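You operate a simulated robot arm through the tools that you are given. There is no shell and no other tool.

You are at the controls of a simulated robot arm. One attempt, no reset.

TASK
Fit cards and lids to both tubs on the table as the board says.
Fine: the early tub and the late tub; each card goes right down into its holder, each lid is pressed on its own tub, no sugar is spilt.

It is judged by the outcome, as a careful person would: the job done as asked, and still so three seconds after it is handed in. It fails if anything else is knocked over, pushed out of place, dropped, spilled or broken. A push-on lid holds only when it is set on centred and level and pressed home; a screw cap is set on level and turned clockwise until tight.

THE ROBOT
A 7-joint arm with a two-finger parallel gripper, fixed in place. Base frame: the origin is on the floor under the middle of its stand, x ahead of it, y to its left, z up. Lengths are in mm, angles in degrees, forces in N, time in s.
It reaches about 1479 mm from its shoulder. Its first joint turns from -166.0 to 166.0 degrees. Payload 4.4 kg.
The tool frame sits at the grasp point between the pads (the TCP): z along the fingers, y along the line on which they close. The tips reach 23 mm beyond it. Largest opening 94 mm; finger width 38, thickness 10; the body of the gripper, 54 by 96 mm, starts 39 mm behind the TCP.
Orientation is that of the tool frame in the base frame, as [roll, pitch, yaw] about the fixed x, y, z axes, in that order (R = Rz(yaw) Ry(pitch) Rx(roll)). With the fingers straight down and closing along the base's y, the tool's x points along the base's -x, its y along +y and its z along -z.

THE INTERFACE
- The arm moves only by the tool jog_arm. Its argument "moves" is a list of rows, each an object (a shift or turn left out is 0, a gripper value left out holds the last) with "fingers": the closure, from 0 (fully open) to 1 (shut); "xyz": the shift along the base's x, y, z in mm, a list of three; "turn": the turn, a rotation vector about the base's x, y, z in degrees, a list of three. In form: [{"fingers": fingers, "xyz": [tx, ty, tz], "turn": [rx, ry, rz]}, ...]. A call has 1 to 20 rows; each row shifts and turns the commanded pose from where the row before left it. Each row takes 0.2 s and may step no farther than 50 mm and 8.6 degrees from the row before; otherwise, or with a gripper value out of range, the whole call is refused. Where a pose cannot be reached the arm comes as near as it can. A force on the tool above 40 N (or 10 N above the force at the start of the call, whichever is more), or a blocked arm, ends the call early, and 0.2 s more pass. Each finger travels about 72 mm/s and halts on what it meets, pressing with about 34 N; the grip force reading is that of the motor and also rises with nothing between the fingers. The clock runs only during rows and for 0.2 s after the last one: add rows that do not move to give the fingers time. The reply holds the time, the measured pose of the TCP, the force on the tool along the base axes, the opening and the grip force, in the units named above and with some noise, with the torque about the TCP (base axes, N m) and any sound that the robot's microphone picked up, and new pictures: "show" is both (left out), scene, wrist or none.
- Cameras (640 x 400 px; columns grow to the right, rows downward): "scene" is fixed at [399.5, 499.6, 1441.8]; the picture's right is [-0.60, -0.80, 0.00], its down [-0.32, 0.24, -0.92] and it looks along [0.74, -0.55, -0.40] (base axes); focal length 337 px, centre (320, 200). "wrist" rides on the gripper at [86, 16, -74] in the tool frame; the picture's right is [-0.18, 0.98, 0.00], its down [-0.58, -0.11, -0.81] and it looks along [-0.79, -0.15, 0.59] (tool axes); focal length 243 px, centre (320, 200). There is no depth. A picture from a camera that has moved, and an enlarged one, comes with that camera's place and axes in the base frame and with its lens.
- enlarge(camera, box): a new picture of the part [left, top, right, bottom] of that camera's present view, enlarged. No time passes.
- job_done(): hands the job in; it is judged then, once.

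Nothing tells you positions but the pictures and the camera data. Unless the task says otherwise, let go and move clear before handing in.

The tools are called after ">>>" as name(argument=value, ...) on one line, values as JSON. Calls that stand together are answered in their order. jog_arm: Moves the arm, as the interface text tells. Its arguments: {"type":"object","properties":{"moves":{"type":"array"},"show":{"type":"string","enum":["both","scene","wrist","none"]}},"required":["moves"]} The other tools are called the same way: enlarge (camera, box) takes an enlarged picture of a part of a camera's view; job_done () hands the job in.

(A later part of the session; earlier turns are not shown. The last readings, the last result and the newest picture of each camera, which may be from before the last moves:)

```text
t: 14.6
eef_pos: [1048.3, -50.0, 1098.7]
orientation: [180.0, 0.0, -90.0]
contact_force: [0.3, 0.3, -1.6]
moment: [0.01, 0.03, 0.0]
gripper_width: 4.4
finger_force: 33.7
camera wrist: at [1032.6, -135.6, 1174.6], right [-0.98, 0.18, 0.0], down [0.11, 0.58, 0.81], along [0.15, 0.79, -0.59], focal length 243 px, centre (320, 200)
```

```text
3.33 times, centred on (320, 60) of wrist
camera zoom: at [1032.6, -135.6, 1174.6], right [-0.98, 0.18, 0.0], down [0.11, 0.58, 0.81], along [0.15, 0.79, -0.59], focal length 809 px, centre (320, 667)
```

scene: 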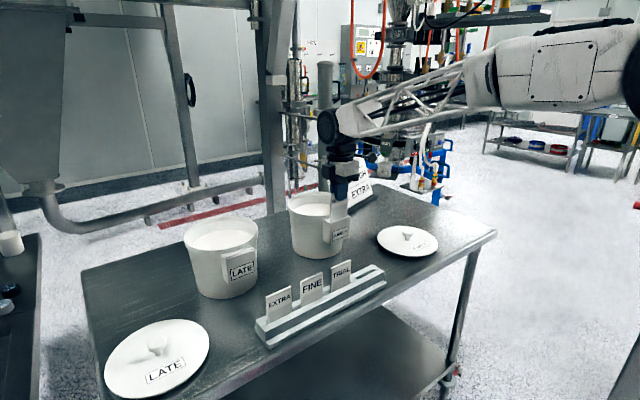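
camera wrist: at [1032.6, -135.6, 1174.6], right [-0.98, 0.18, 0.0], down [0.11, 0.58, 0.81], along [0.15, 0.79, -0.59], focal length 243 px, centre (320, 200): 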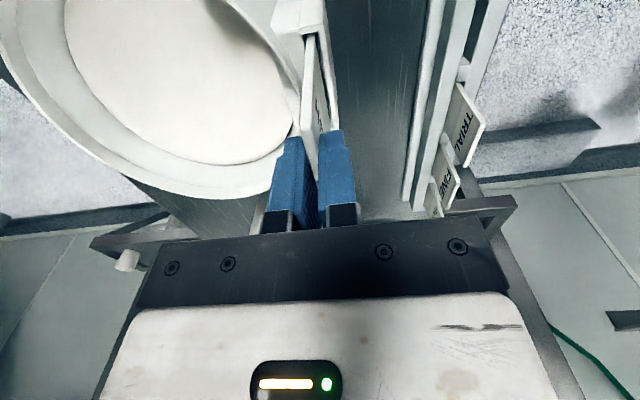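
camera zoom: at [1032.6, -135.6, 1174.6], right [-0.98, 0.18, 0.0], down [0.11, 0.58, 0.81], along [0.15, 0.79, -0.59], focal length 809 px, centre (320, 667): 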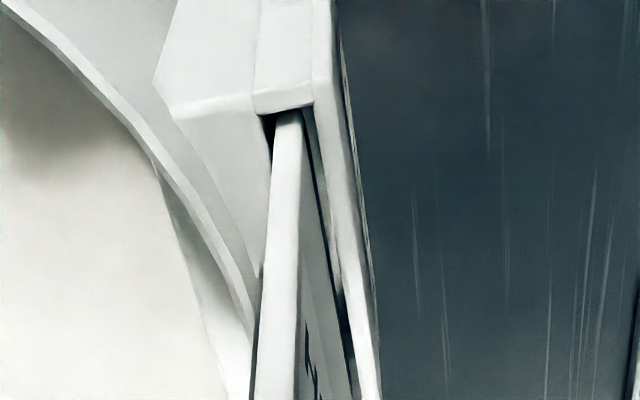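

The card's lower edge is inside the slot, with no contact force to speak of. I'll keep lowering.

>>> jog_arm(moves=[{"xyz": [0, 0, -5]}, {"xyz": [0, 0, -5]}, {"xyz": [0, 0, -5]}, {"xyz": [0, 0, -5]}, {"xyz": [0, 0, -5]}, {}])

>>> enlarge(camera="scene", box=[310, 190, 360, 230])

>>> enlarge(camera="wrist", box=[240, 0, 380, 240])

```text
t: 16.0
eef_pos: [1048.6, -50.5, 1074.4]
orientation: [180.0, 0.0, -90.0]
contact_force: [-0.5, 0.7, -0.4]
moment: [-0.01, -0.01, 0.0]
gripper_width: 4.1
finger_force: 34.1
camera wrist: at [1032.9, -135.7, 1149.5], right [-0.98, 0.18, 0.0], down [0.11, 0.58, 0.81], along [0.15, 0.79, -0.59], focal length 243 px, centre (320, 200)
```

scene: 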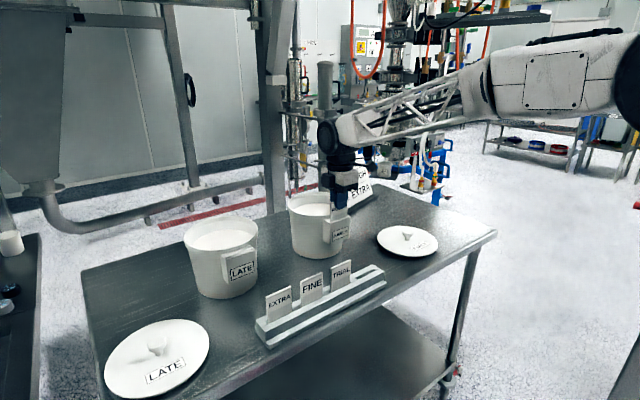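
wrist: 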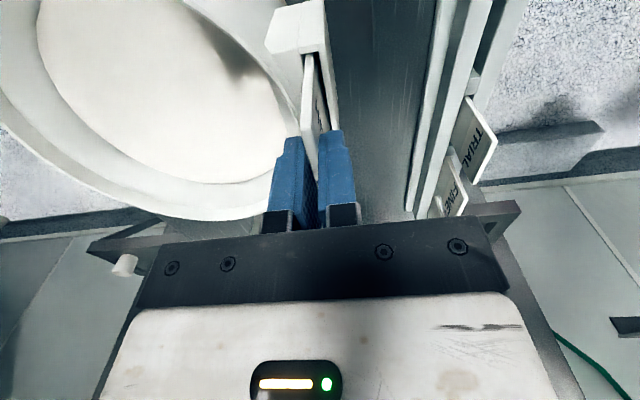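

```text
10.00 times, centred on (335, 210) of scene
camera zoom: at [399.5, 499.6, 1441.8], right [-0.6, -0.8, 0.0], down [-0.32, 0.24, -0.92], along [0.74, -0.55, -0.4], focal length 3370 px, centre (170, 100)
```

zoom: 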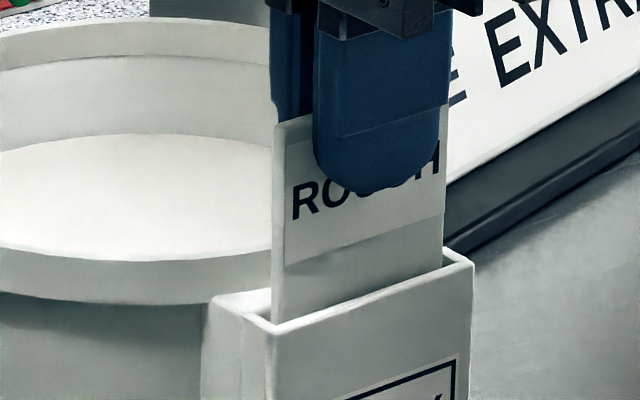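

```text
1.67 times, centred on (310, 120) of wrist
camera zoom: at [1032.9, -135.7, 1149.5], right [-0.98, 0.18, 0.0], down [0.11, 0.58, 0.81], along [0.15, 0.79, -0.59], focal length 404 px, centre (337, 333)
```

zoom: 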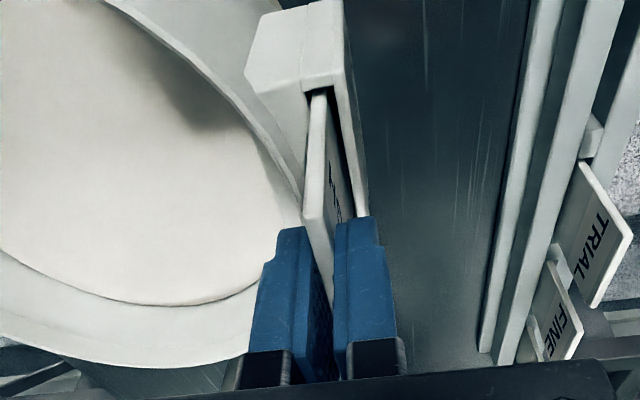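

The card is sliding in freely. I'll lower another 10 mm and check the clearance between the rear finger and the tub's rim.

>>> jog_arm(moves=[{"xyz": [0, 0, -4]}, {"xyz": [0, 0, -3]}, {"xyz": [0, 0, -3]}, {}])

>>> enlarge(camera="scene", box=[310, 190, 360, 230])

>>> enlarge(camera="wrist", box=[240, 80, 380, 240])

```text
t: 17.0
eef_pos: [1048.7, -49.2, 1065.8]
orientation: [-179.8, 0.0, -90.0]
contact_force: [-2.1, 0.8, 32.8]
moment: [-0.01, 0.18, -0.02]
gripper_width: 4.4
finger_force: 33.7
camera wrist: at [1032.5, -135.9, 1141.7], right [-0.98, 0.18, 0.0], down [0.11, 0.58, 0.81], along [0.15, 0.79, -0.59], focal length 243 px, centre (320, 200)
```

scene: 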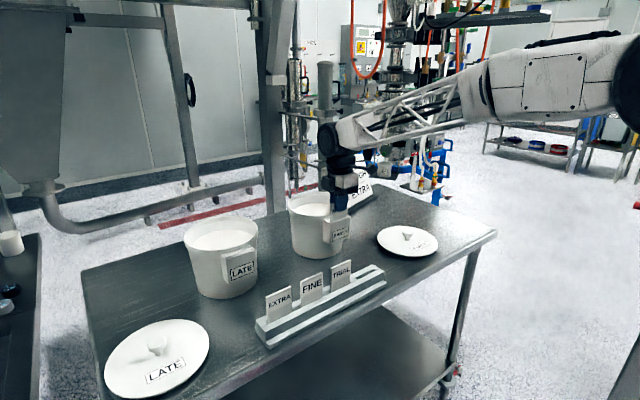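
wrist: 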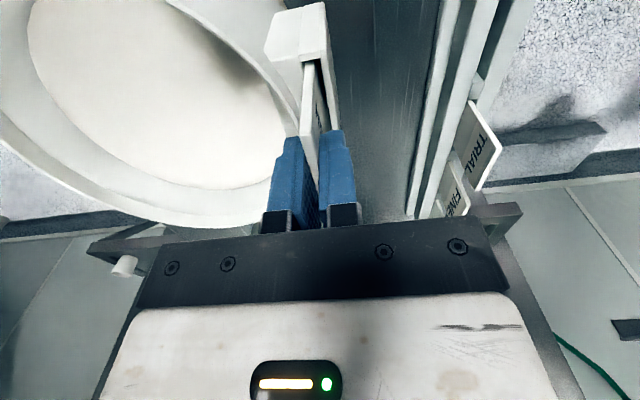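

```text
10.00 times, centred on (335, 210) of scene
camera zoom: at [399.5, 499.6, 1441.8], right [-0.6, -0.8, 0.0], down [-0.32, 0.24, -0.92], along [0.74, -0.55, -0.4], focal length 3370 px, centre (170, 100)
```

zoom: 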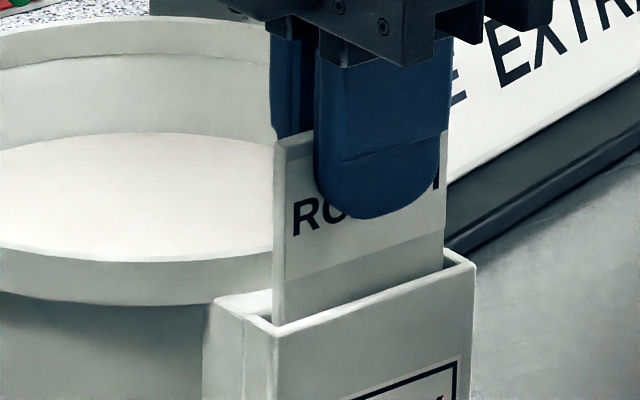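

```text
2.50 times, centred on (310, 160) of wrist
camera zoom: at [1032.5, -135.9, 1141.7], right [-0.98, 0.18, 0.0], down [0.11, 0.58, 0.81], along [0.15, 0.79, -0.59], focal length 606 px, centre (345, 300)
```

zoom: 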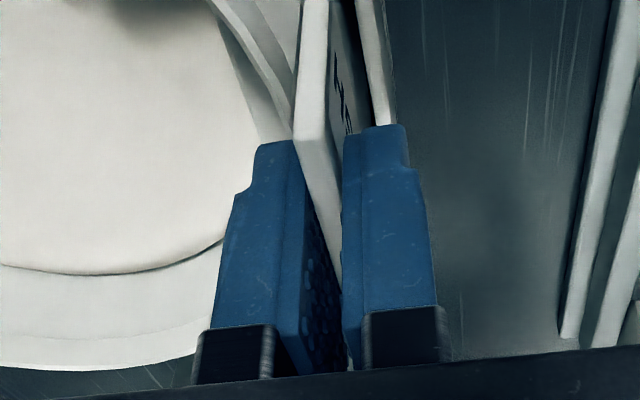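

The card met something solid at about 42 mm into the holder (33 N upward), most likely the holder's floor. I'll ease off 2 mm, open the fingers a little, back up, and look at how it sits.

>>> jog_arm(moves=[{"xyz": [0, 0, 2]}, {"fingers": 0.8}, {"fingers": 0.75}, {"fingers": 0.75}, {"xyz": [0, 0, 15]}, {"xyz": [0, 0, 20]}, {"xyz": [0, 0, 20]}, {}])

>>> enlarge(camera="scene", box=[310, 190, 360, 230])

>>> enlarge(camera="wrist", box=[220, 0, 400, 140])

```text
t: 18.8
eef_pos: [1048.7, -49.3, 1121.6]
orientation: [-179.9, 0.1, -90.0]
contact_force: [0.0, 0.0, -0.1]
moment: [0.0, -0.01, 0.02]
gripper_width: 23.3
finger_force: 0.0
camera wrist: at [1032.3, -135.6, 1196.8], right [-0.98, 0.18, 0.0], down [0.11, 0.58, 0.81], along [0.15, 0.79, -0.59], focal length 243 px, centre (320, 200)
```

scene: 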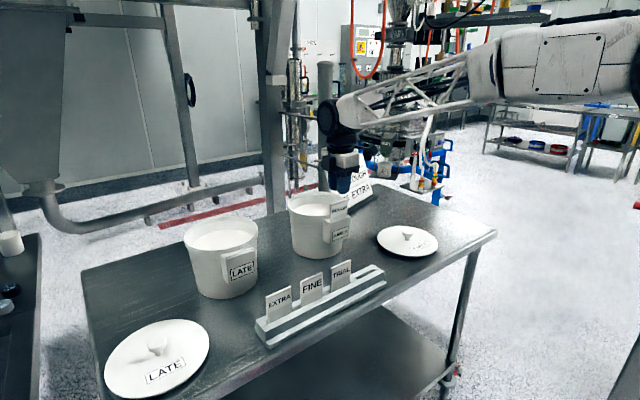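
wrist: 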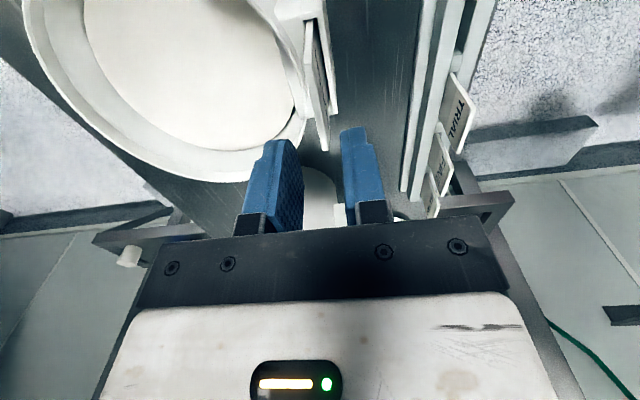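

```text
10.00 times, centred on (335, 210) of scene
camera zoom: at [399.5, 499.6, 1441.8], right [-0.6, -0.8, 0.0], down [-0.32, 0.24, -0.92], along [0.74, -0.55, -0.4], focal length 3370 px, centre (170, 100)
```

zoom: 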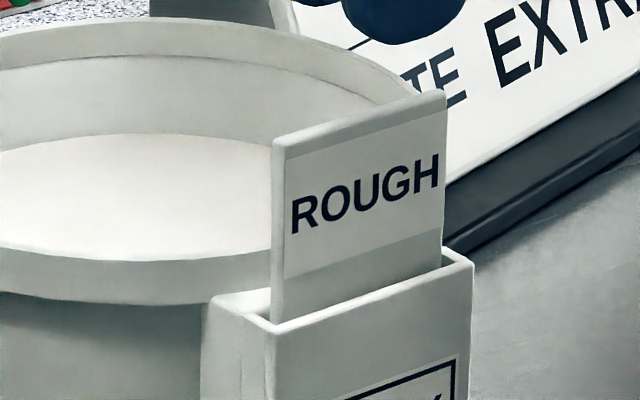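

```text
2.86 times, centred on (310, 70) of wrist
camera zoom: at [1032.3, -135.6, 1196.8], right [-0.98, 0.18, 0.0], down [0.11, 0.58, 0.81], along [0.15, 0.79, -0.59], focal length 693 px, centre (349, 571)
```

zoom: 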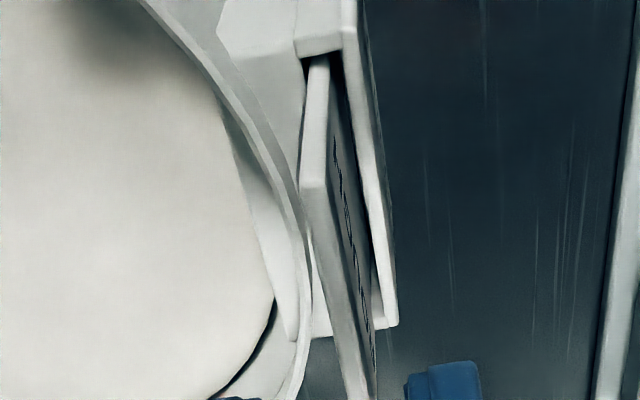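

ROUGH stands upright in the EARLY holder, showing about 48 mm. To be sure it is at the bottom I'll close the fingers and press lightly on its top edge.

>>> jog_arm(moves=[{"fingers": 1}, {"fingers": 1}, {"xyz": [0, 0, -15]}, {"xyz": [0, 0, -12]}, {"xyz": [0, 0, -4]}, {}])

>>> enlarge(camera="scene", box=[310, 190, 360, 230])

>>> enlarge(camera="wrist", box=[240, 20, 400, 240])

```text
t: 20.2
eef_pos: [1049.7, -49.6, 1093.3]
orientation: [-179.9, 0.1, -90.0]
contact_force: [0.0, -0.8, 12.6]
moment: [-0.05, -0.03, 0.05]
gripper_width: 0.0
finger_force: 34.3
camera wrist: at [1032.4, -135.7, 1167.3], right [-0.98, 0.18, 0.0], down [0.11, 0.58, 0.81], along [0.15, 0.79, -0.59], focal length 243 px, centre (320, 200)
```

scene: 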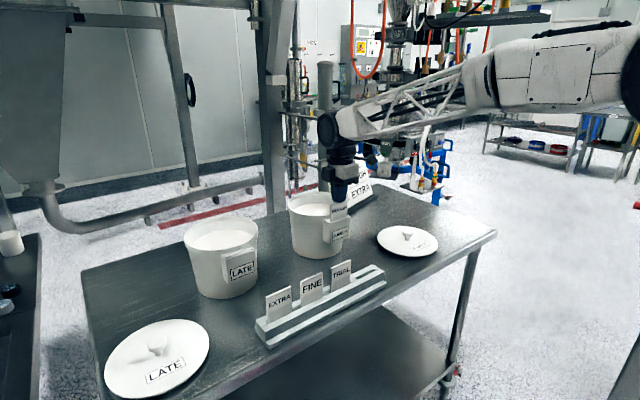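
wrist: 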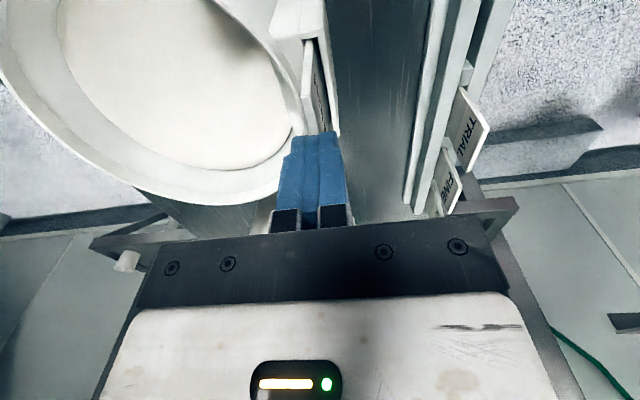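

```text
10.00 times, centred on (335, 210) of scene
camera zoom: at [399.5, 499.6, 1441.8], right [-0.6, -0.8, 0.0], down [-0.32, 0.24, -0.92], along [0.74, -0.55, -0.4], focal length 3370 px, centre (170, 100)
```

zoom: 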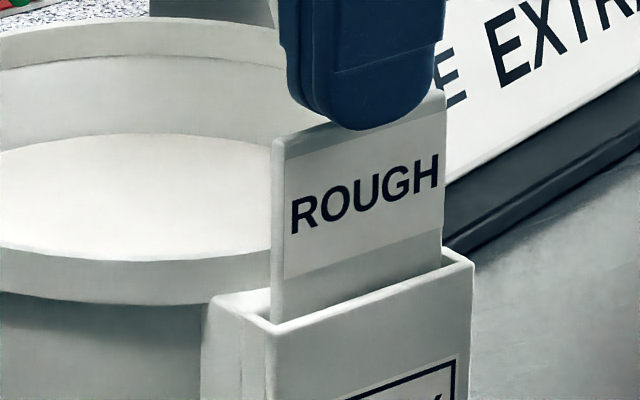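

```text
1.82 times, centred on (320, 130) of wrist
camera zoom: at [1032.4, -135.7, 1167.3], right [-0.98, 0.18, 0.0], down [0.11, 0.58, 0.81], along [0.15, 0.79, -0.59], focal length 441 px, centre (320, 327)
```

zoom: 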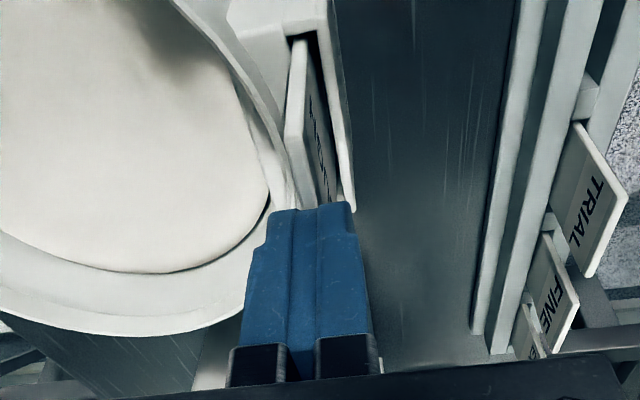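

The fingers meet the card's top at z≈1070 with 13 N. I'll press a little more to see whether it gives.

>>> jog_arm(moves=[{"xyz": [0, 0, -1.5]}, {}], show="none")

>>> jog_arm(moves=[{"xyz": [0, 0, -1]}, {}], show="none")

>>> enlarge(camera="scene", box=[310, 190, 360, 230])

```text
t: 20.8
eef_pos: [1049.1, -50.0, 1092.4]
orientation: [-179.8, 0.0, -90.0]
contact_force: [-1.7, 1.9, 30.8]
moment: [0.02, 0.01, 0.02]
gripper_width: 0.0
finger_force: 34.0
```

```text
t: 21.3
eef_pos: [1049.5, -50.4, 1092.0]
orientation: [-179.6, 0.0, -90.0]
contact_force: [1.3, 0.1, 9.2]
moment: [-0.02, -0.02, -0.01]
gripper_width: 0.0
finger_force: 33.8
stopped in row 2: the force on the tool passed its limit at 42 N (the readings are from after the stop); the commanded pose is now the measured one
```

```text
10.00 times, centred on (335, 210) of scene
camera zoom: at [399.5, 499.6, 1441.8], right [-0.6, -0.8, 0.0], down [-0.32, 0.24, -0.92], along [0.74, -0.55, -0.4], focal length 3370 px, centre (170, 100)
```

zoom: 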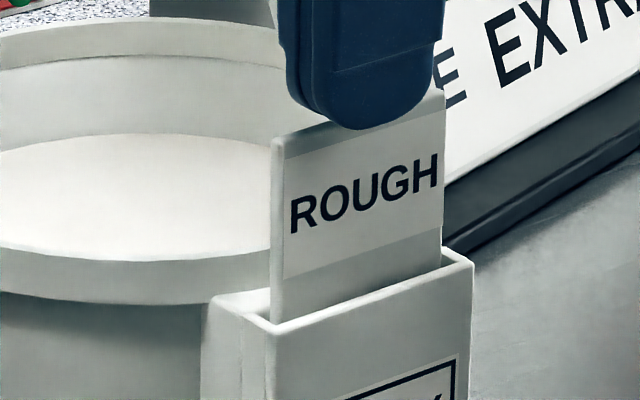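

The card holds rigidly at over 40 N, so it appears to rest on the holder's floor. To confirm the depth, I'll lift and go look straight down into the still-empty LATE holder.

>>> jog_arm(moves=[{"xyz": [0, 0, 20]}, {"xyz": [0, 0, 25]}, {"xyz": [2, 43, 0]}, {"xyz": [2, 43, 0]}, {"xyz": [2, 44, 0]}, {"xyz": [2, 44, 0]}, {"xyz": [2, 44, 0]}, {"xyz": [2, 44, 0]}, {"xyz": [2, 44, 0]}, {"xyz": [2, 42, 0]}, {}, {}])

>>> enlarge(camera="wrist", box=[260, 0, 400, 100])

>>> enlarge(camera="scene", box=[290, 180, 380, 280])

```text
t: 23.9
eef_pos: [1066.1, 298.8, 1135.6]
orientation: [-179.8, -0.1, -90.0]
contact_force: [-0.2, -0.3, 0.3]
moment: [0.01, 0.01, -0.02]
gripper_width: 0.0
finger_force: 34.1
camera wrist: at [1049.2, 212.6, 1210.7], right [-0.98, 0.18, 0.0], down [0.11, 0.58, 0.81], along [0.15, 0.79, -0.59], focal length 243 px, centre (320, 200)
```

scene: 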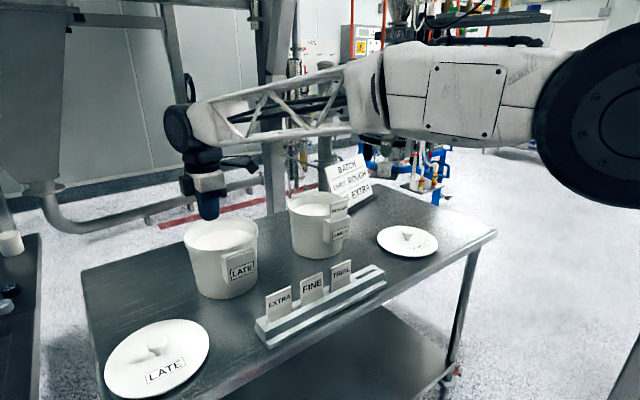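
wrist: 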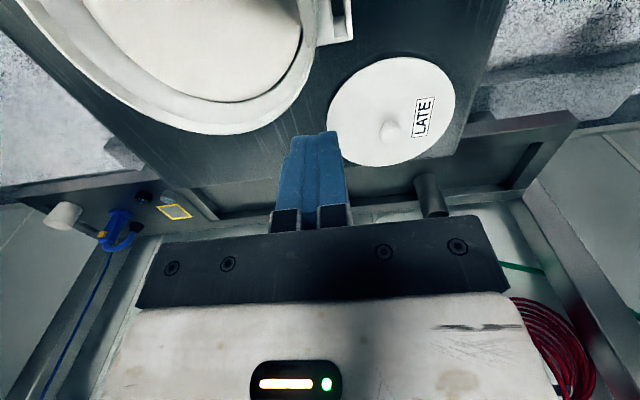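

```text
4.00 times, centred on (330, 50) of wrist
camera zoom: at [1049.2, 212.6, 1210.7], right [-0.98, 0.18, 0.0], down [0.11, 0.58, 0.81], along [0.15, 0.79, -0.59], focal length 970 px, centre (280, 800)
```

zoom: 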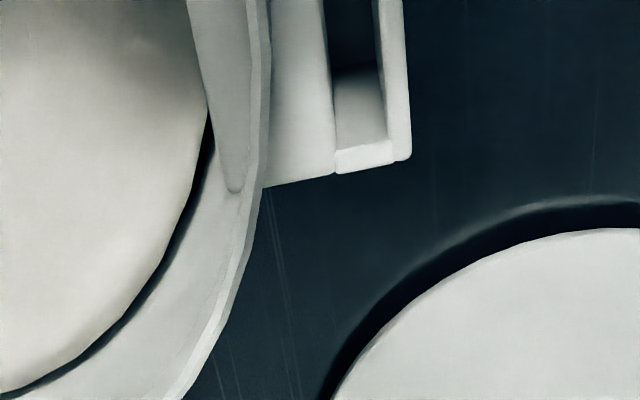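

```text
4.00 times, centred on (335, 230) of scene
camera zoom: at [399.5, 499.6, 1441.8], right [-0.6, -0.8, 0.0], down [-0.32, 0.24, -0.92], along [0.74, -0.55, -0.4], focal length 1348 px, centre (260, 80)
```

zoom: 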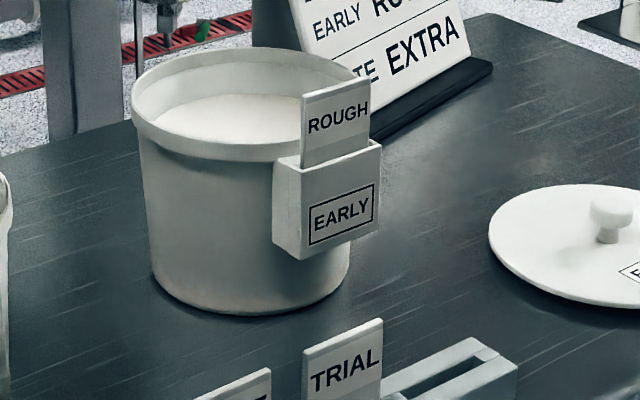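

Looking into the empty LATE holder, its floor is at about z≈977, the same depth at which ROUGH stopped, so ROUGH is fully home. Now I open the fingers and go over the EXTRA card.

>>> jog_arm(moves=[{"xyz": [-39, -17, 0], "fingers": 1}, {"xyz": [-39, -17, 0], "fingers": 0}, {"xyz": [-39, -18, 0]}, {"xyz": [-38, -18, 0]}, {"xyz": [0, 0, -37]}, {"xyz": [0, 0, -37]}, {}, {}])

>>> enlarge(camera="wrist", box=[260, 0, 400, 100])

>>> enlarge(camera="scene", box=[230, 220, 350, 350])

```text
t: 25.7
eef_pos: [910.9, 227.7, 1061.8]
orientation: [-179.8, 0.0, -90.0]
contact_force: [-0.1, 0.4, 0.1]
moment: [0.01, -0.01, 0.01]
gripper_width: 94.0
finger_force: 0.0
camera wrist: at [893.9, 141.7, 1136.1], right [-0.98, 0.18, 0.0], down [0.11, 0.58, 0.81], along [0.15, 0.79, -0.59], focal length 243 px, centre (320, 200)
```

scene: 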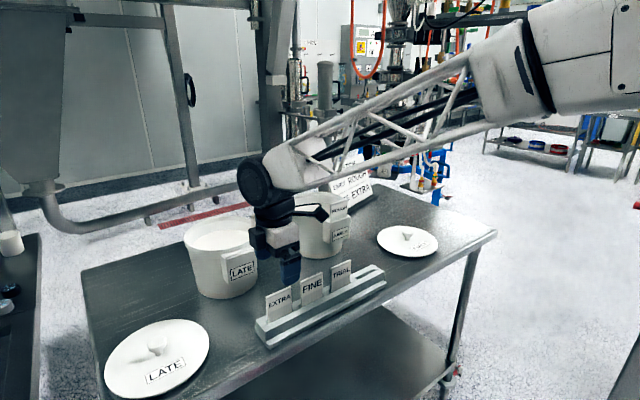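
wrist: 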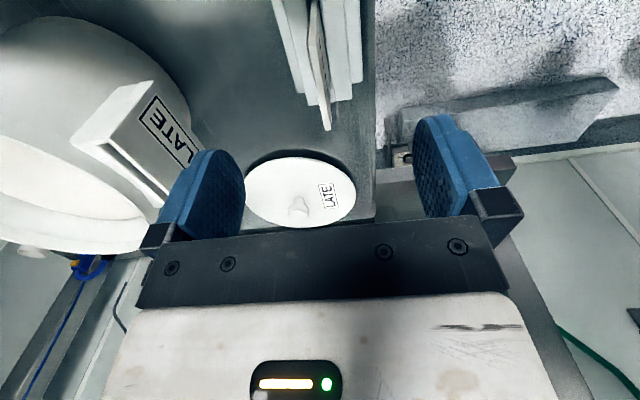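

```text
4.00 times, centred on (330, 50) of wrist
camera zoom: at [893.9, 141.7, 1136.1], right [-0.98, 0.18, 0.0], down [0.11, 0.58, 0.81], along [0.15, 0.79, -0.59], focal length 970 px, centre (280, 800)
```

zoom: 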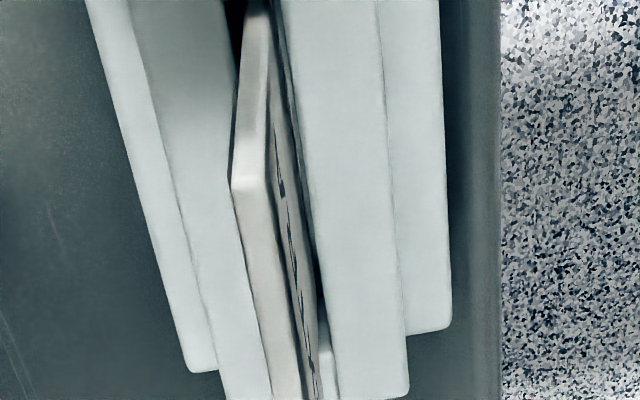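

```text
3.08 times, centred on (290, 285) of scene
camera zoom: at [399.5, 499.6, 1441.8], right [-0.6, -0.8, 0.0], down [-0.32, 0.24, -0.92], along [0.74, -0.55, -0.4], focal length 1037 px, centre (412, -62)
```

zoom: 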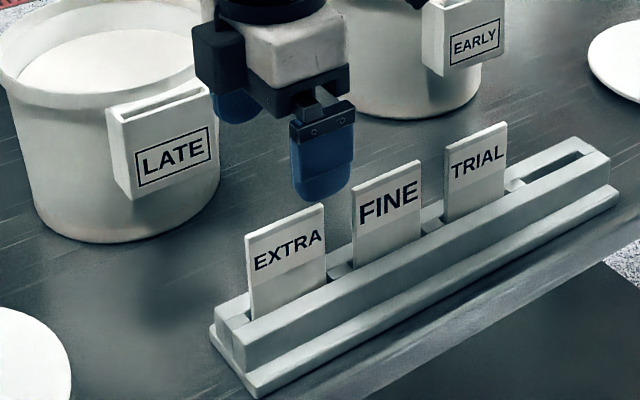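

EXTRA is at about x≈909.4, y≈229, practically under the gripper. I'll go down to straddle it and check before closing.

>>> jog_arm(moves=[{"xyz": [-0.5, 1.5, -30]}, {"xyz": [0, 0, -30]}, {"xyz": [0, 0, -15]}, {}, {}])

>>> enlarge(camera="wrist", box=[160, 20, 480, 230])

>>> enlarge(camera="scene", box=[240, 230, 340, 330])

```text
t: 26.9
eef_pos: [910.7, 229.4, 986.5]
orientation: [-179.9, -0.1, -89.9]
contact_force: [0.2, 0.5, 0.3]
moment: [0.0, -0.01, -0.01]
gripper_width: 93.8
finger_force: 0.0
camera wrist: at [892.9, 144.0, 1061.6], right [-0.98, 0.18, 0.0], down [0.11, 0.58, 0.81], along [0.15, 0.79, -0.59], focal length 243 px, centre (320, 200)
```

scene: 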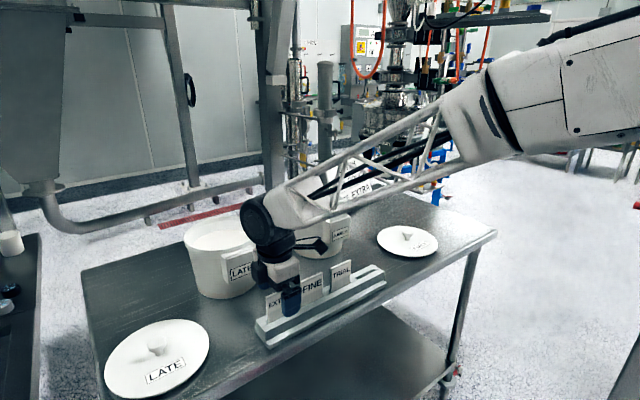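
wrist: 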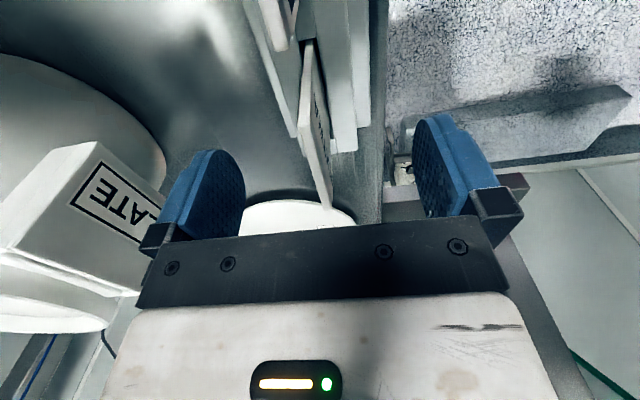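

```text
1.90 times, centred on (320, 125) of wrist
camera zoom: at [892.9, 144.0, 1061.6], right [-0.98, 0.18, 0.0], down [0.11, 0.58, 0.81], along [0.15, 0.79, -0.59], focal length 462 px, centre (320, 343)
```

zoom: 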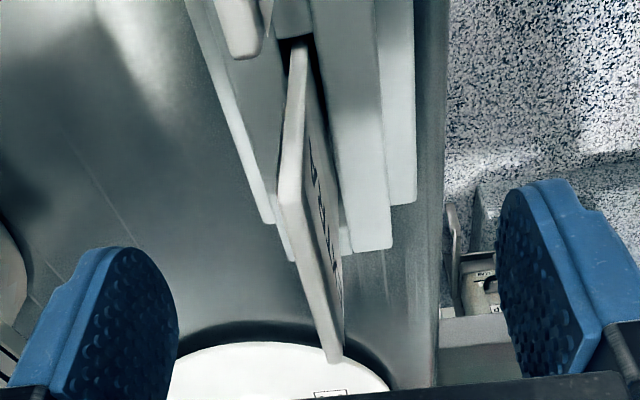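

```text
4.00 times, centred on (290, 280) of scene
camera zoom: at [399.5, 499.6, 1441.8], right [-0.6, -0.8, 0.0], down [-0.32, 0.24, -0.92], along [0.74, -0.55, -0.4], focal length 1348 px, centre (440, -120)
```

zoom: 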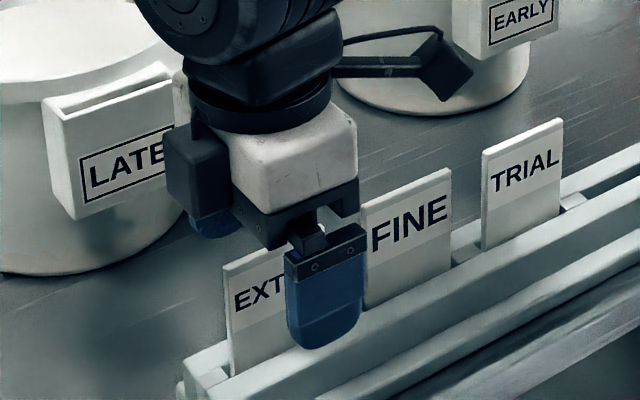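

EXTRA is centred between the fingers. Closing and lifting it straight out.

>>> jog_arm(moves=[{"fingers": 1}, {"fingers": 1}, {"fingers": 1}, {"fingers": 1}, {"fingers": 1}, {"xyz": [0, 0, 8]}, {"xyz": [0, 0, 12]}, {"xyz": [0, 0, 15]}, {"xyz": [0, 0, 15]}, {"xyz": [0, 0, 25]}, {"xyz": [0, 0, 25]}, {"xyz": [0, 0, 25]}, {"xyz": [0, 0, 25]}, {}])

>>> enlarge(camera="scene", box=[210, 160, 340, 330])

>>> enlarge(camera="wrist", box=[40, 20, 360, 230])

```text
t: 29.9
eef_pos: [909.3, 230.5, 1138.5]
orientation: [-179.8, -0.1, -90.0]
contact_force: [0.5, -0.2, -1.1]
moment: [0.01, -0.01, -0.01]
gripper_width: 4.1
finger_force: 34.3
camera wrist: at [892.4, 143.6, 1212.5], right [-0.98, 0.18, 0.0], down [0.11, 0.58, 0.81], along [0.15, 0.79, -0.59], focal length 243 px, centre (320, 200)
```

scene: 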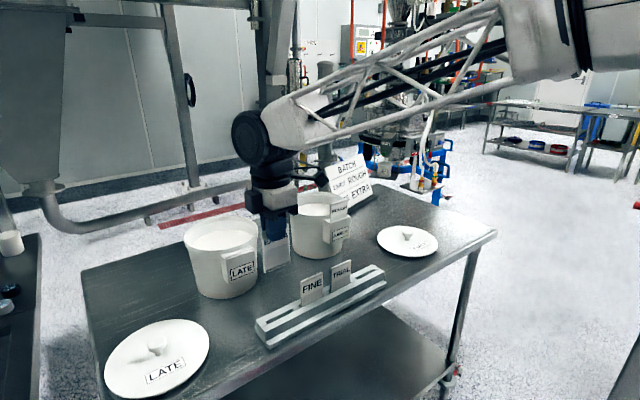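
wrist: 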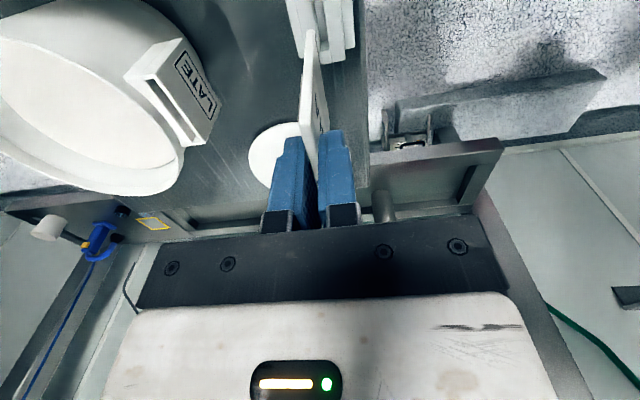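

```text
2.35 times, centred on (275, 245) of scene
camera zoom: at [399.5, 499.6, 1441.8], right [-0.6, -0.8, 0.0], down [-0.32, 0.24, -0.92], along [0.74, -0.55, -0.4], focal length 793 px, centre (426, 94)
```

zoom: 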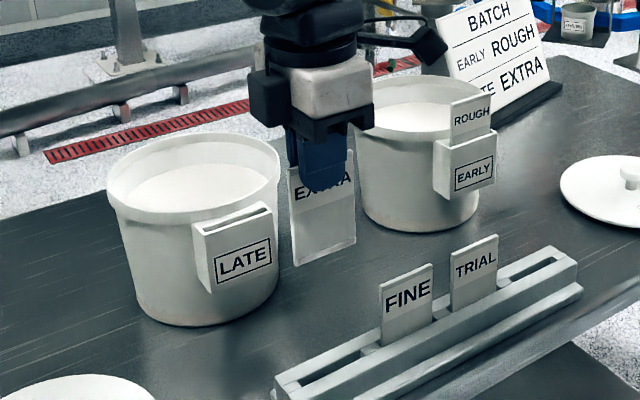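

```text
1.90 times, centred on (200, 125) of wrist
camera zoom: at [892.4, 143.6, 1212.5], right [-0.98, 0.18, 0.0], down [0.11, 0.58, 0.81], along [0.15, 0.79, -0.59], focal length 462 px, centre (549, 343)
```

zoom: 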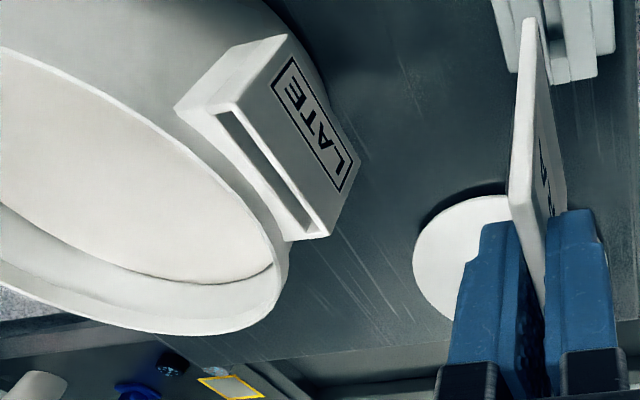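

EXTRA is held straight. The LATE slot is centred near (1048, 251.5); I'll carry the card above it and check the alignment.

>>> jog_arm(moves=[{"xyz": [20, 3, 0]}, {"xyz": [30, 5, 0]}, {"xyz": [30, 5, 0]}, {"xyz": [30, 5, 0]}, {"xyz": [20, 3, 0]}, {"xyz": [9, 1, 0]}, {}, {}])

>>> enlarge(camera="wrist", box=[270, 0, 370, 120])

>>> enlarge(camera="scene", box=[210, 210, 270, 260])

```text
t: 31.7
eef_pos: [1048.5, 253.0, 1138.3]
orientation: [-179.9, 0.0, -90.0]
contact_force: [-0.1, 0.9, -0.2]
moment: [-0.02, -0.01, 0.0]
gripper_width: 4.1
finger_force: 34.3
camera wrist: at [1032.3, 165.8, 1212.5], right [-0.98, 0.18, 0.0], down [0.11, 0.58, 0.81], along [0.15, 0.79, -0.59], focal length 243 px, centre (320, 200)
```

scene: 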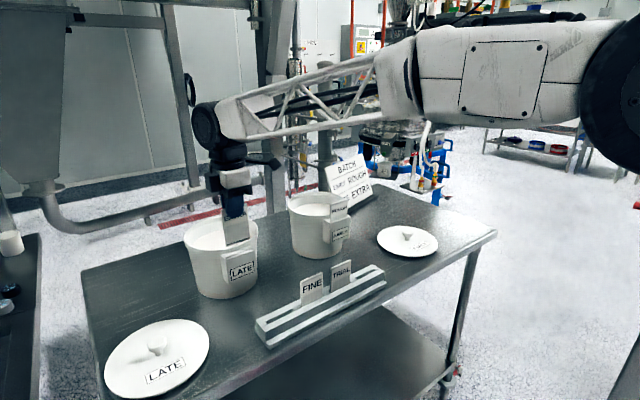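
wrist: 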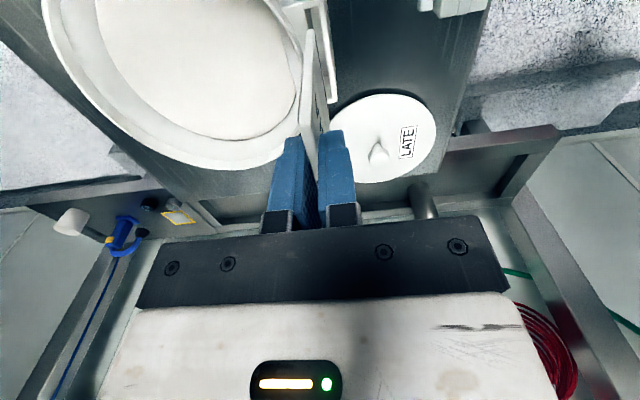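

```text
3.33 times, centred on (320, 60) of wrist
camera zoom: at [1032.3, 165.8, 1212.5], right [-0.98, 0.18, 0.0], down [0.11, 0.58, 0.81], along [0.15, 0.79, -0.59], focal length 809 px, centre (320, 667)
```

zoom: 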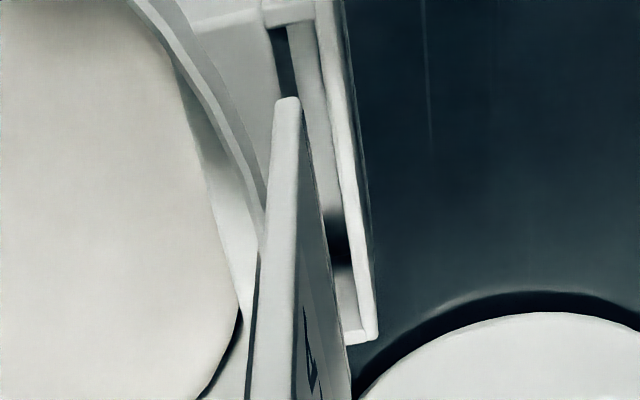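

```text
8.00 times, centred on (240, 235) of scene
camera zoom: at [399.5, 499.6, 1441.8], right [-0.6, -0.8, 0.0], down [-0.32, 0.24, -0.92], along [0.74, -0.55, -0.4], focal length 2696 px, centre (960, -80)
```

zoom: 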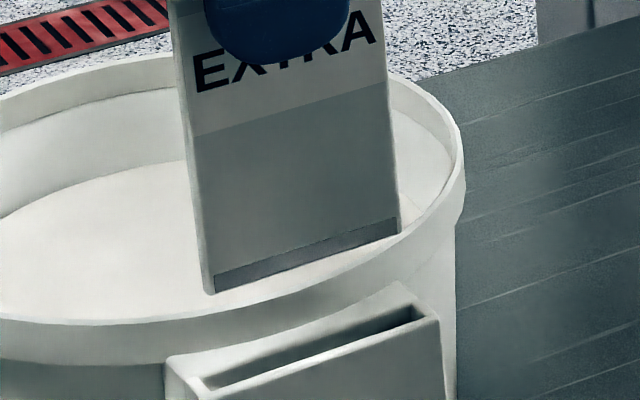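

The card is about 1 mm towards +x of the slot centre; I'll correct 0.8 mm and lower to just above the slot.

>>> jog_arm(moves=[{"xyz": [-0.8, 0, -8]}, {"xyz": [0, 0, -8]}, {"xyz": [0, 0, -7]}, {}, {}])

>>> enlarge(camera="wrist", box=[270, 0, 370, 120])

>>> enlarge(camera="scene", box=[210, 220, 270, 270])

```text
t: 32.9
eef_pos: [1047.8, 252.8, 1115.3]
orientation: [-179.9, 0.0, -90.0]
contact_force: [0.2, 0.3, 0.0]
moment: [0.05, 0.04, -0.04]
gripper_width: 4.2
finger_force: 34.0
camera wrist: at [1031.2, 165.8, 1189.1], right [-0.98, 0.18, 0.0], down [0.11, 0.58, 0.81], along [0.15, 0.79, -0.59], focal length 243 px, centre (320, 200)
```

scene: 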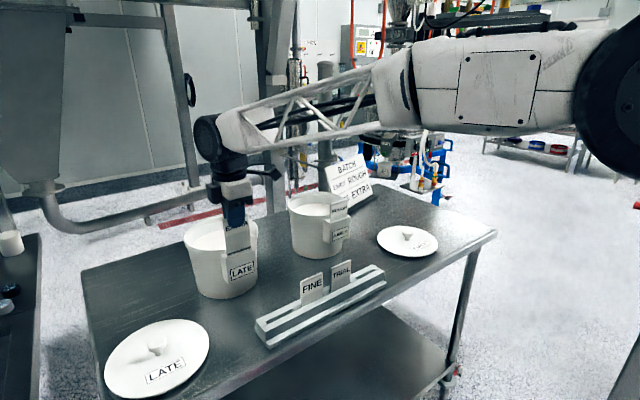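
wrist: 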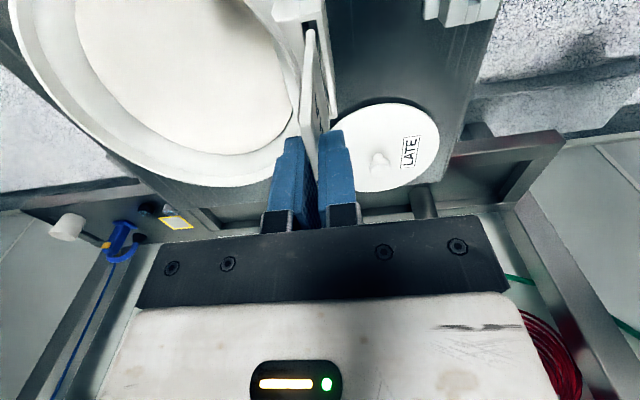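

```text
3.33 times, centred on (320, 60) of wrist
camera zoom: at [1031.2, 165.8, 1189.1], right [-0.98, 0.18, 0.0], down [0.11, 0.58, 0.81], along [0.15, 0.79, -0.59], focal length 809 px, centre (320, 667)
```

zoom: 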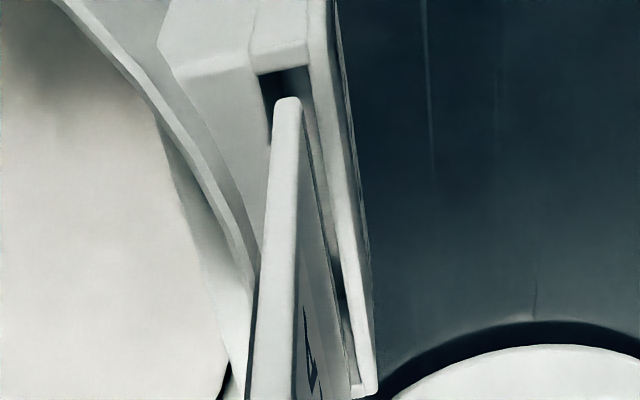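

```text
8.00 times, centred on (240, 245) of scene
camera zoom: at [399.5, 499.6, 1441.8], right [-0.6, -0.8, 0.0], down [-0.32, 0.24, -0.92], along [0.74, -0.55, -0.4], focal length 2696 px, centre (960, -160)
```

zoom: 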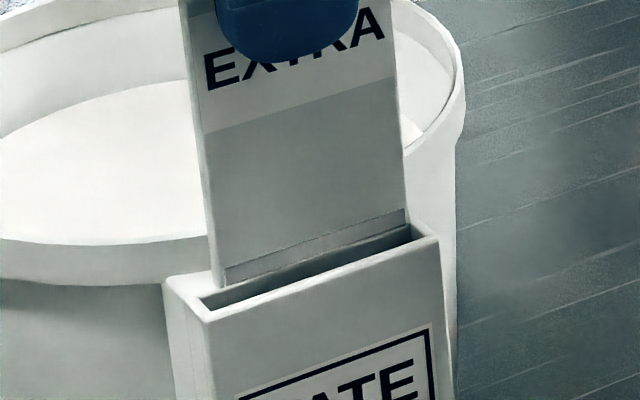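

The card's leading edge is in the middle of the slot opening. Lowering it in steps, down to just above the floor.

>>> jog_arm(moves=[{"xyz": [0, 0, -3]}, {"xyz": [0, 0, -3]}, {"xyz": [0, 0, -4]}, {"xyz": [0, 0, -4]}, {}])

>>> enlarge(camera="wrist", box=[270, 0, 370, 120])

>>> enlarge(camera="scene", box=[210, 220, 270, 270])

```text
t: 34.1
eef_pos: [1047.5, 251.7, 1100.1]
orientation: [-179.8, -0.1, -89.9]
contact_force: [0.1, -1.1, -0.7]
moment: [0.0, -0.02, -0.03]
gripper_width: 4.2
finger_force: 34.1
camera wrist: at [1031.4, 165.4, 1175.0], right [-0.98, 0.18, 0.0], down [0.11, 0.58, 0.81], along [0.15, 0.79, -0.59], focal length 243 px, centre (320, 200)
```

scene: 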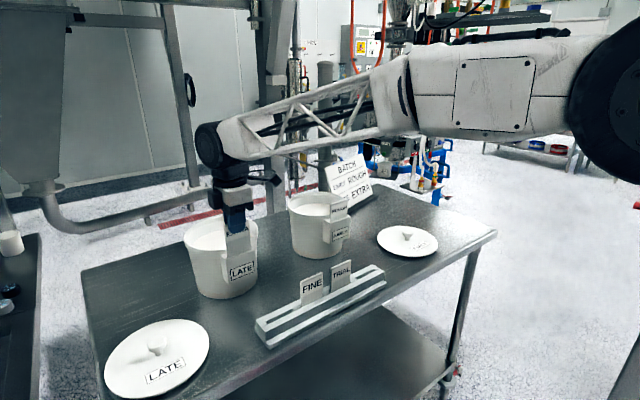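
wrist: 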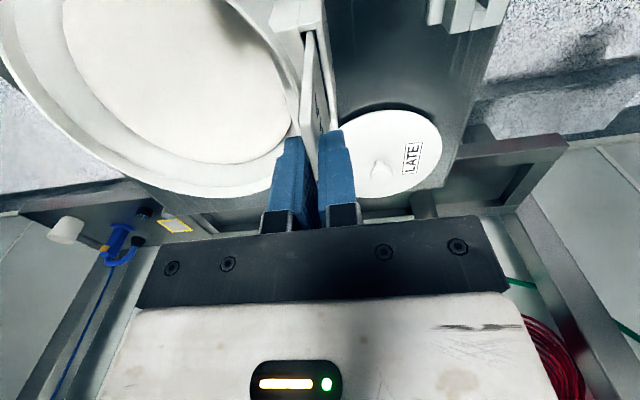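

```text
3.33 times, centred on (320, 60) of wrist
camera zoom: at [1031.4, 165.4, 1175.0], right [-0.98, 0.18, 0.0], down [0.11, 0.58, 0.81], along [0.15, 0.79, -0.59], focal length 809 px, centre (320, 667)
```

zoom: 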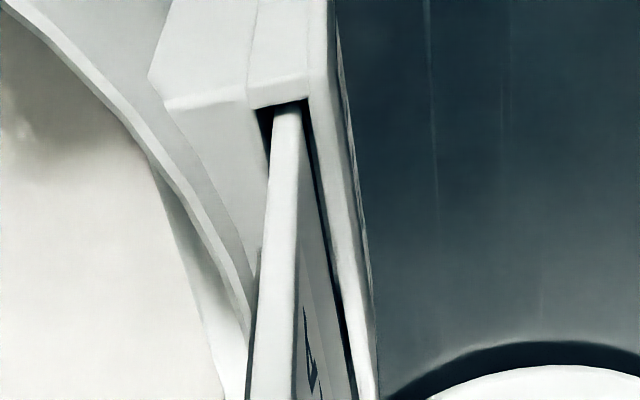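

```text
8.00 times, centred on (240, 245) of scene
camera zoom: at [399.5, 499.6, 1441.8], right [-0.6, -0.8, 0.0], down [-0.32, 0.24, -0.92], along [0.74, -0.55, -0.4], focal length 2696 px, centre (960, -160)
```

zoom: 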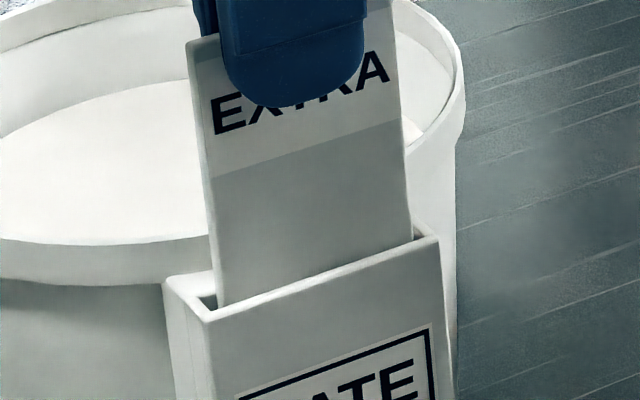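

EXTRA is in the slot mouth with no force. Lowering on towards the floor.

>>> jog_arm(moves=[{"xyz": [0, 0, -5]}, {"xyz": [0, 0, -5]}, {"xyz": [0, 0, -5]}, {"xyz": [0, 0, -5]}, {"xyz": [0, 0, -5]}, {"xyz": [0, 0, -3]}, {}], show="none")

>>> jog_arm(moves=[{"xyz": [0, 0, -2]}, {"xyz": [0, 0, -2]}, {}], show="none")

>>> enlarge(camera="scene", box=[210, 220, 270, 270])

```text
t: 35.7
eef_pos: [1047.9, 252.6, 1072.4]
orientation: [-179.8, 0.0, -90.0]
contact_force: [-0.1, -0.2, -5.1]
moment: [0.01, 0.04, 0.02]
gripper_width: 3.9
finger_force: 33.6
```

```text
t: 36.5
eef_pos: [1047.7, 252.0, 1070.3]
orientation: [-179.5, 0.0, -89.9]
contact_force: [-1.3, -0.7, 19.3]
moment: [-0.14, 0.1, -0.04]
gripper_width: 4.3
finger_force: 34.0
```

```text
8.00 times, centred on (240, 245) of scene
camera zoom: at [399.5, 499.6, 1441.8], right [-0.6, -0.8, 0.0], down [-0.32, 0.24, -0.92], along [0.74, -0.55, -0.4], focal length 2696 px, centre (960, -160)
```

zoom: 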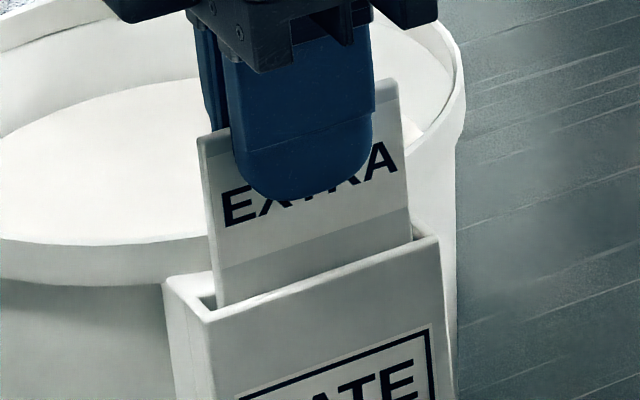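

EXTRA meets the floor at the same depth as ROUGH did (19 N). I'll release, back up, and press its top edge with closed fingers to be sure.

>>> jog_arm(moves=[{"xyz": [0, 0, 1]}, {"fingers": 0.8}, {"fingers": 0.75}, {"fingers": 0.75}, {"xyz": [0, 0, 15]}, {"xyz": [0, 0, 20]}, {"xyz": [0, 0, 15]}, {"fingers": 1}, {"fingers": 1}, {}])

>>> enlarge(camera="scene", box=[210, 220, 270, 270])

>>> enlarge(camera="wrist", box=[240, 0, 400, 140])

```text
t: 38.7
eef_pos: [1047.5, 251.6, 1120.2]
orientation: [-179.8, 0.0, -90.1]
contact_force: [-0.8, 0.1, 0.0]
moment: [0.02, 0.02, -0.01]
gripper_width: 0.2
finger_force: 34.0
camera wrist: at [1031.3, 165.8, 1194.2], right [-0.98, 0.18, 0.0], down [0.11, 0.58, 0.81], along [0.15, 0.79, -0.59], focal length 243 px, centre (320, 200)
```

scene: 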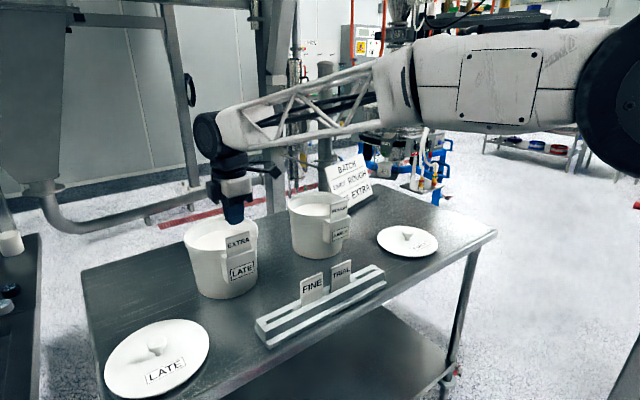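
wrist: 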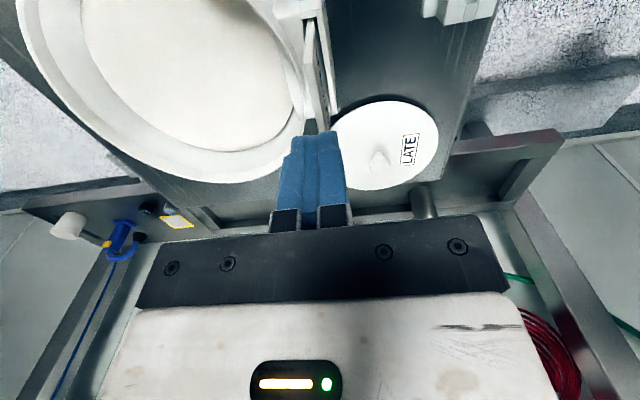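

```text
8.00 times, centred on (240, 245) of scene
camera zoom: at [399.5, 499.6, 1441.8], right [-0.6, -0.8, 0.0], down [-0.32, 0.24, -0.92], along [0.74, -0.55, -0.4], focal length 2696 px, centre (960, -160)
```

zoom: 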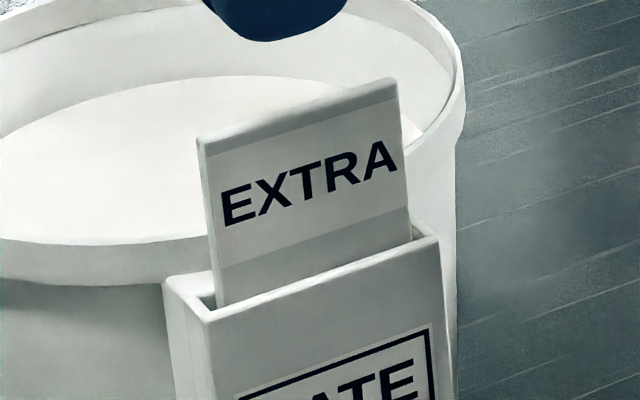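

```text
2.86 times, centred on (320, 70) of wrist
camera zoom: at [1031.3, 165.8, 1194.2], right [-0.98, 0.18, 0.0], down [0.11, 0.58, 0.81], along [0.15, 0.79, -0.59], focal length 693 px, centre (320, 571)
```

zoom: 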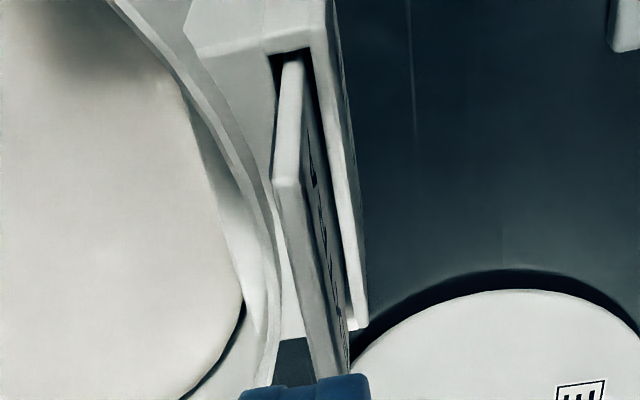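

EXTRA stands upright in the LATE holder. A short press on its top edge to confirm it is on the floor.

>>> jog_arm(moves=[{"xyz": [0, 0, -14]}, {"xyz": [0, 0, -11]}, {"xyz": [0, 0, -2]}, {"xyz": [0, 0, -2]}, {}], show="none")

>>> enlarge(camera="scene", box=[210, 220, 270, 270])

```text
t: 39.9
eef_pos: [1047.9, 252.8, 1092.2]
orientation: [-179.6, -0.1, -89.9]
contact_force: [1.0, 0.2, 14.9]
moment: [-0.01, -0.01, 0.01]
gripper_width: 0.0
finger_force: 34.1
```

```text
8.00 times, centred on (240, 245) of scene
camera zoom: at [399.5, 499.6, 1441.8], right [-0.6, -0.8, 0.0], down [-0.32, 0.24, -0.92], along [0.74, -0.55, -0.4], focal length 2696 px, centre (960, -160)
```

zoom: 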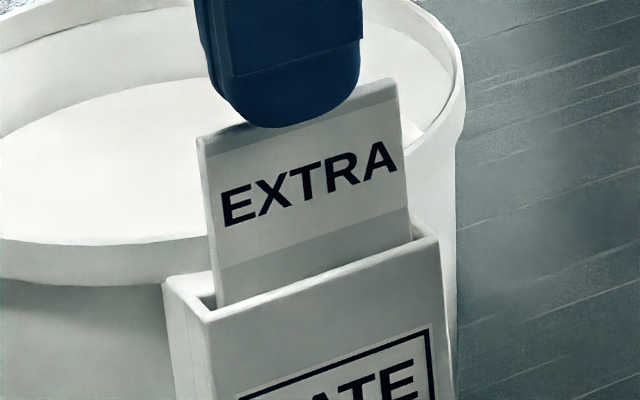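

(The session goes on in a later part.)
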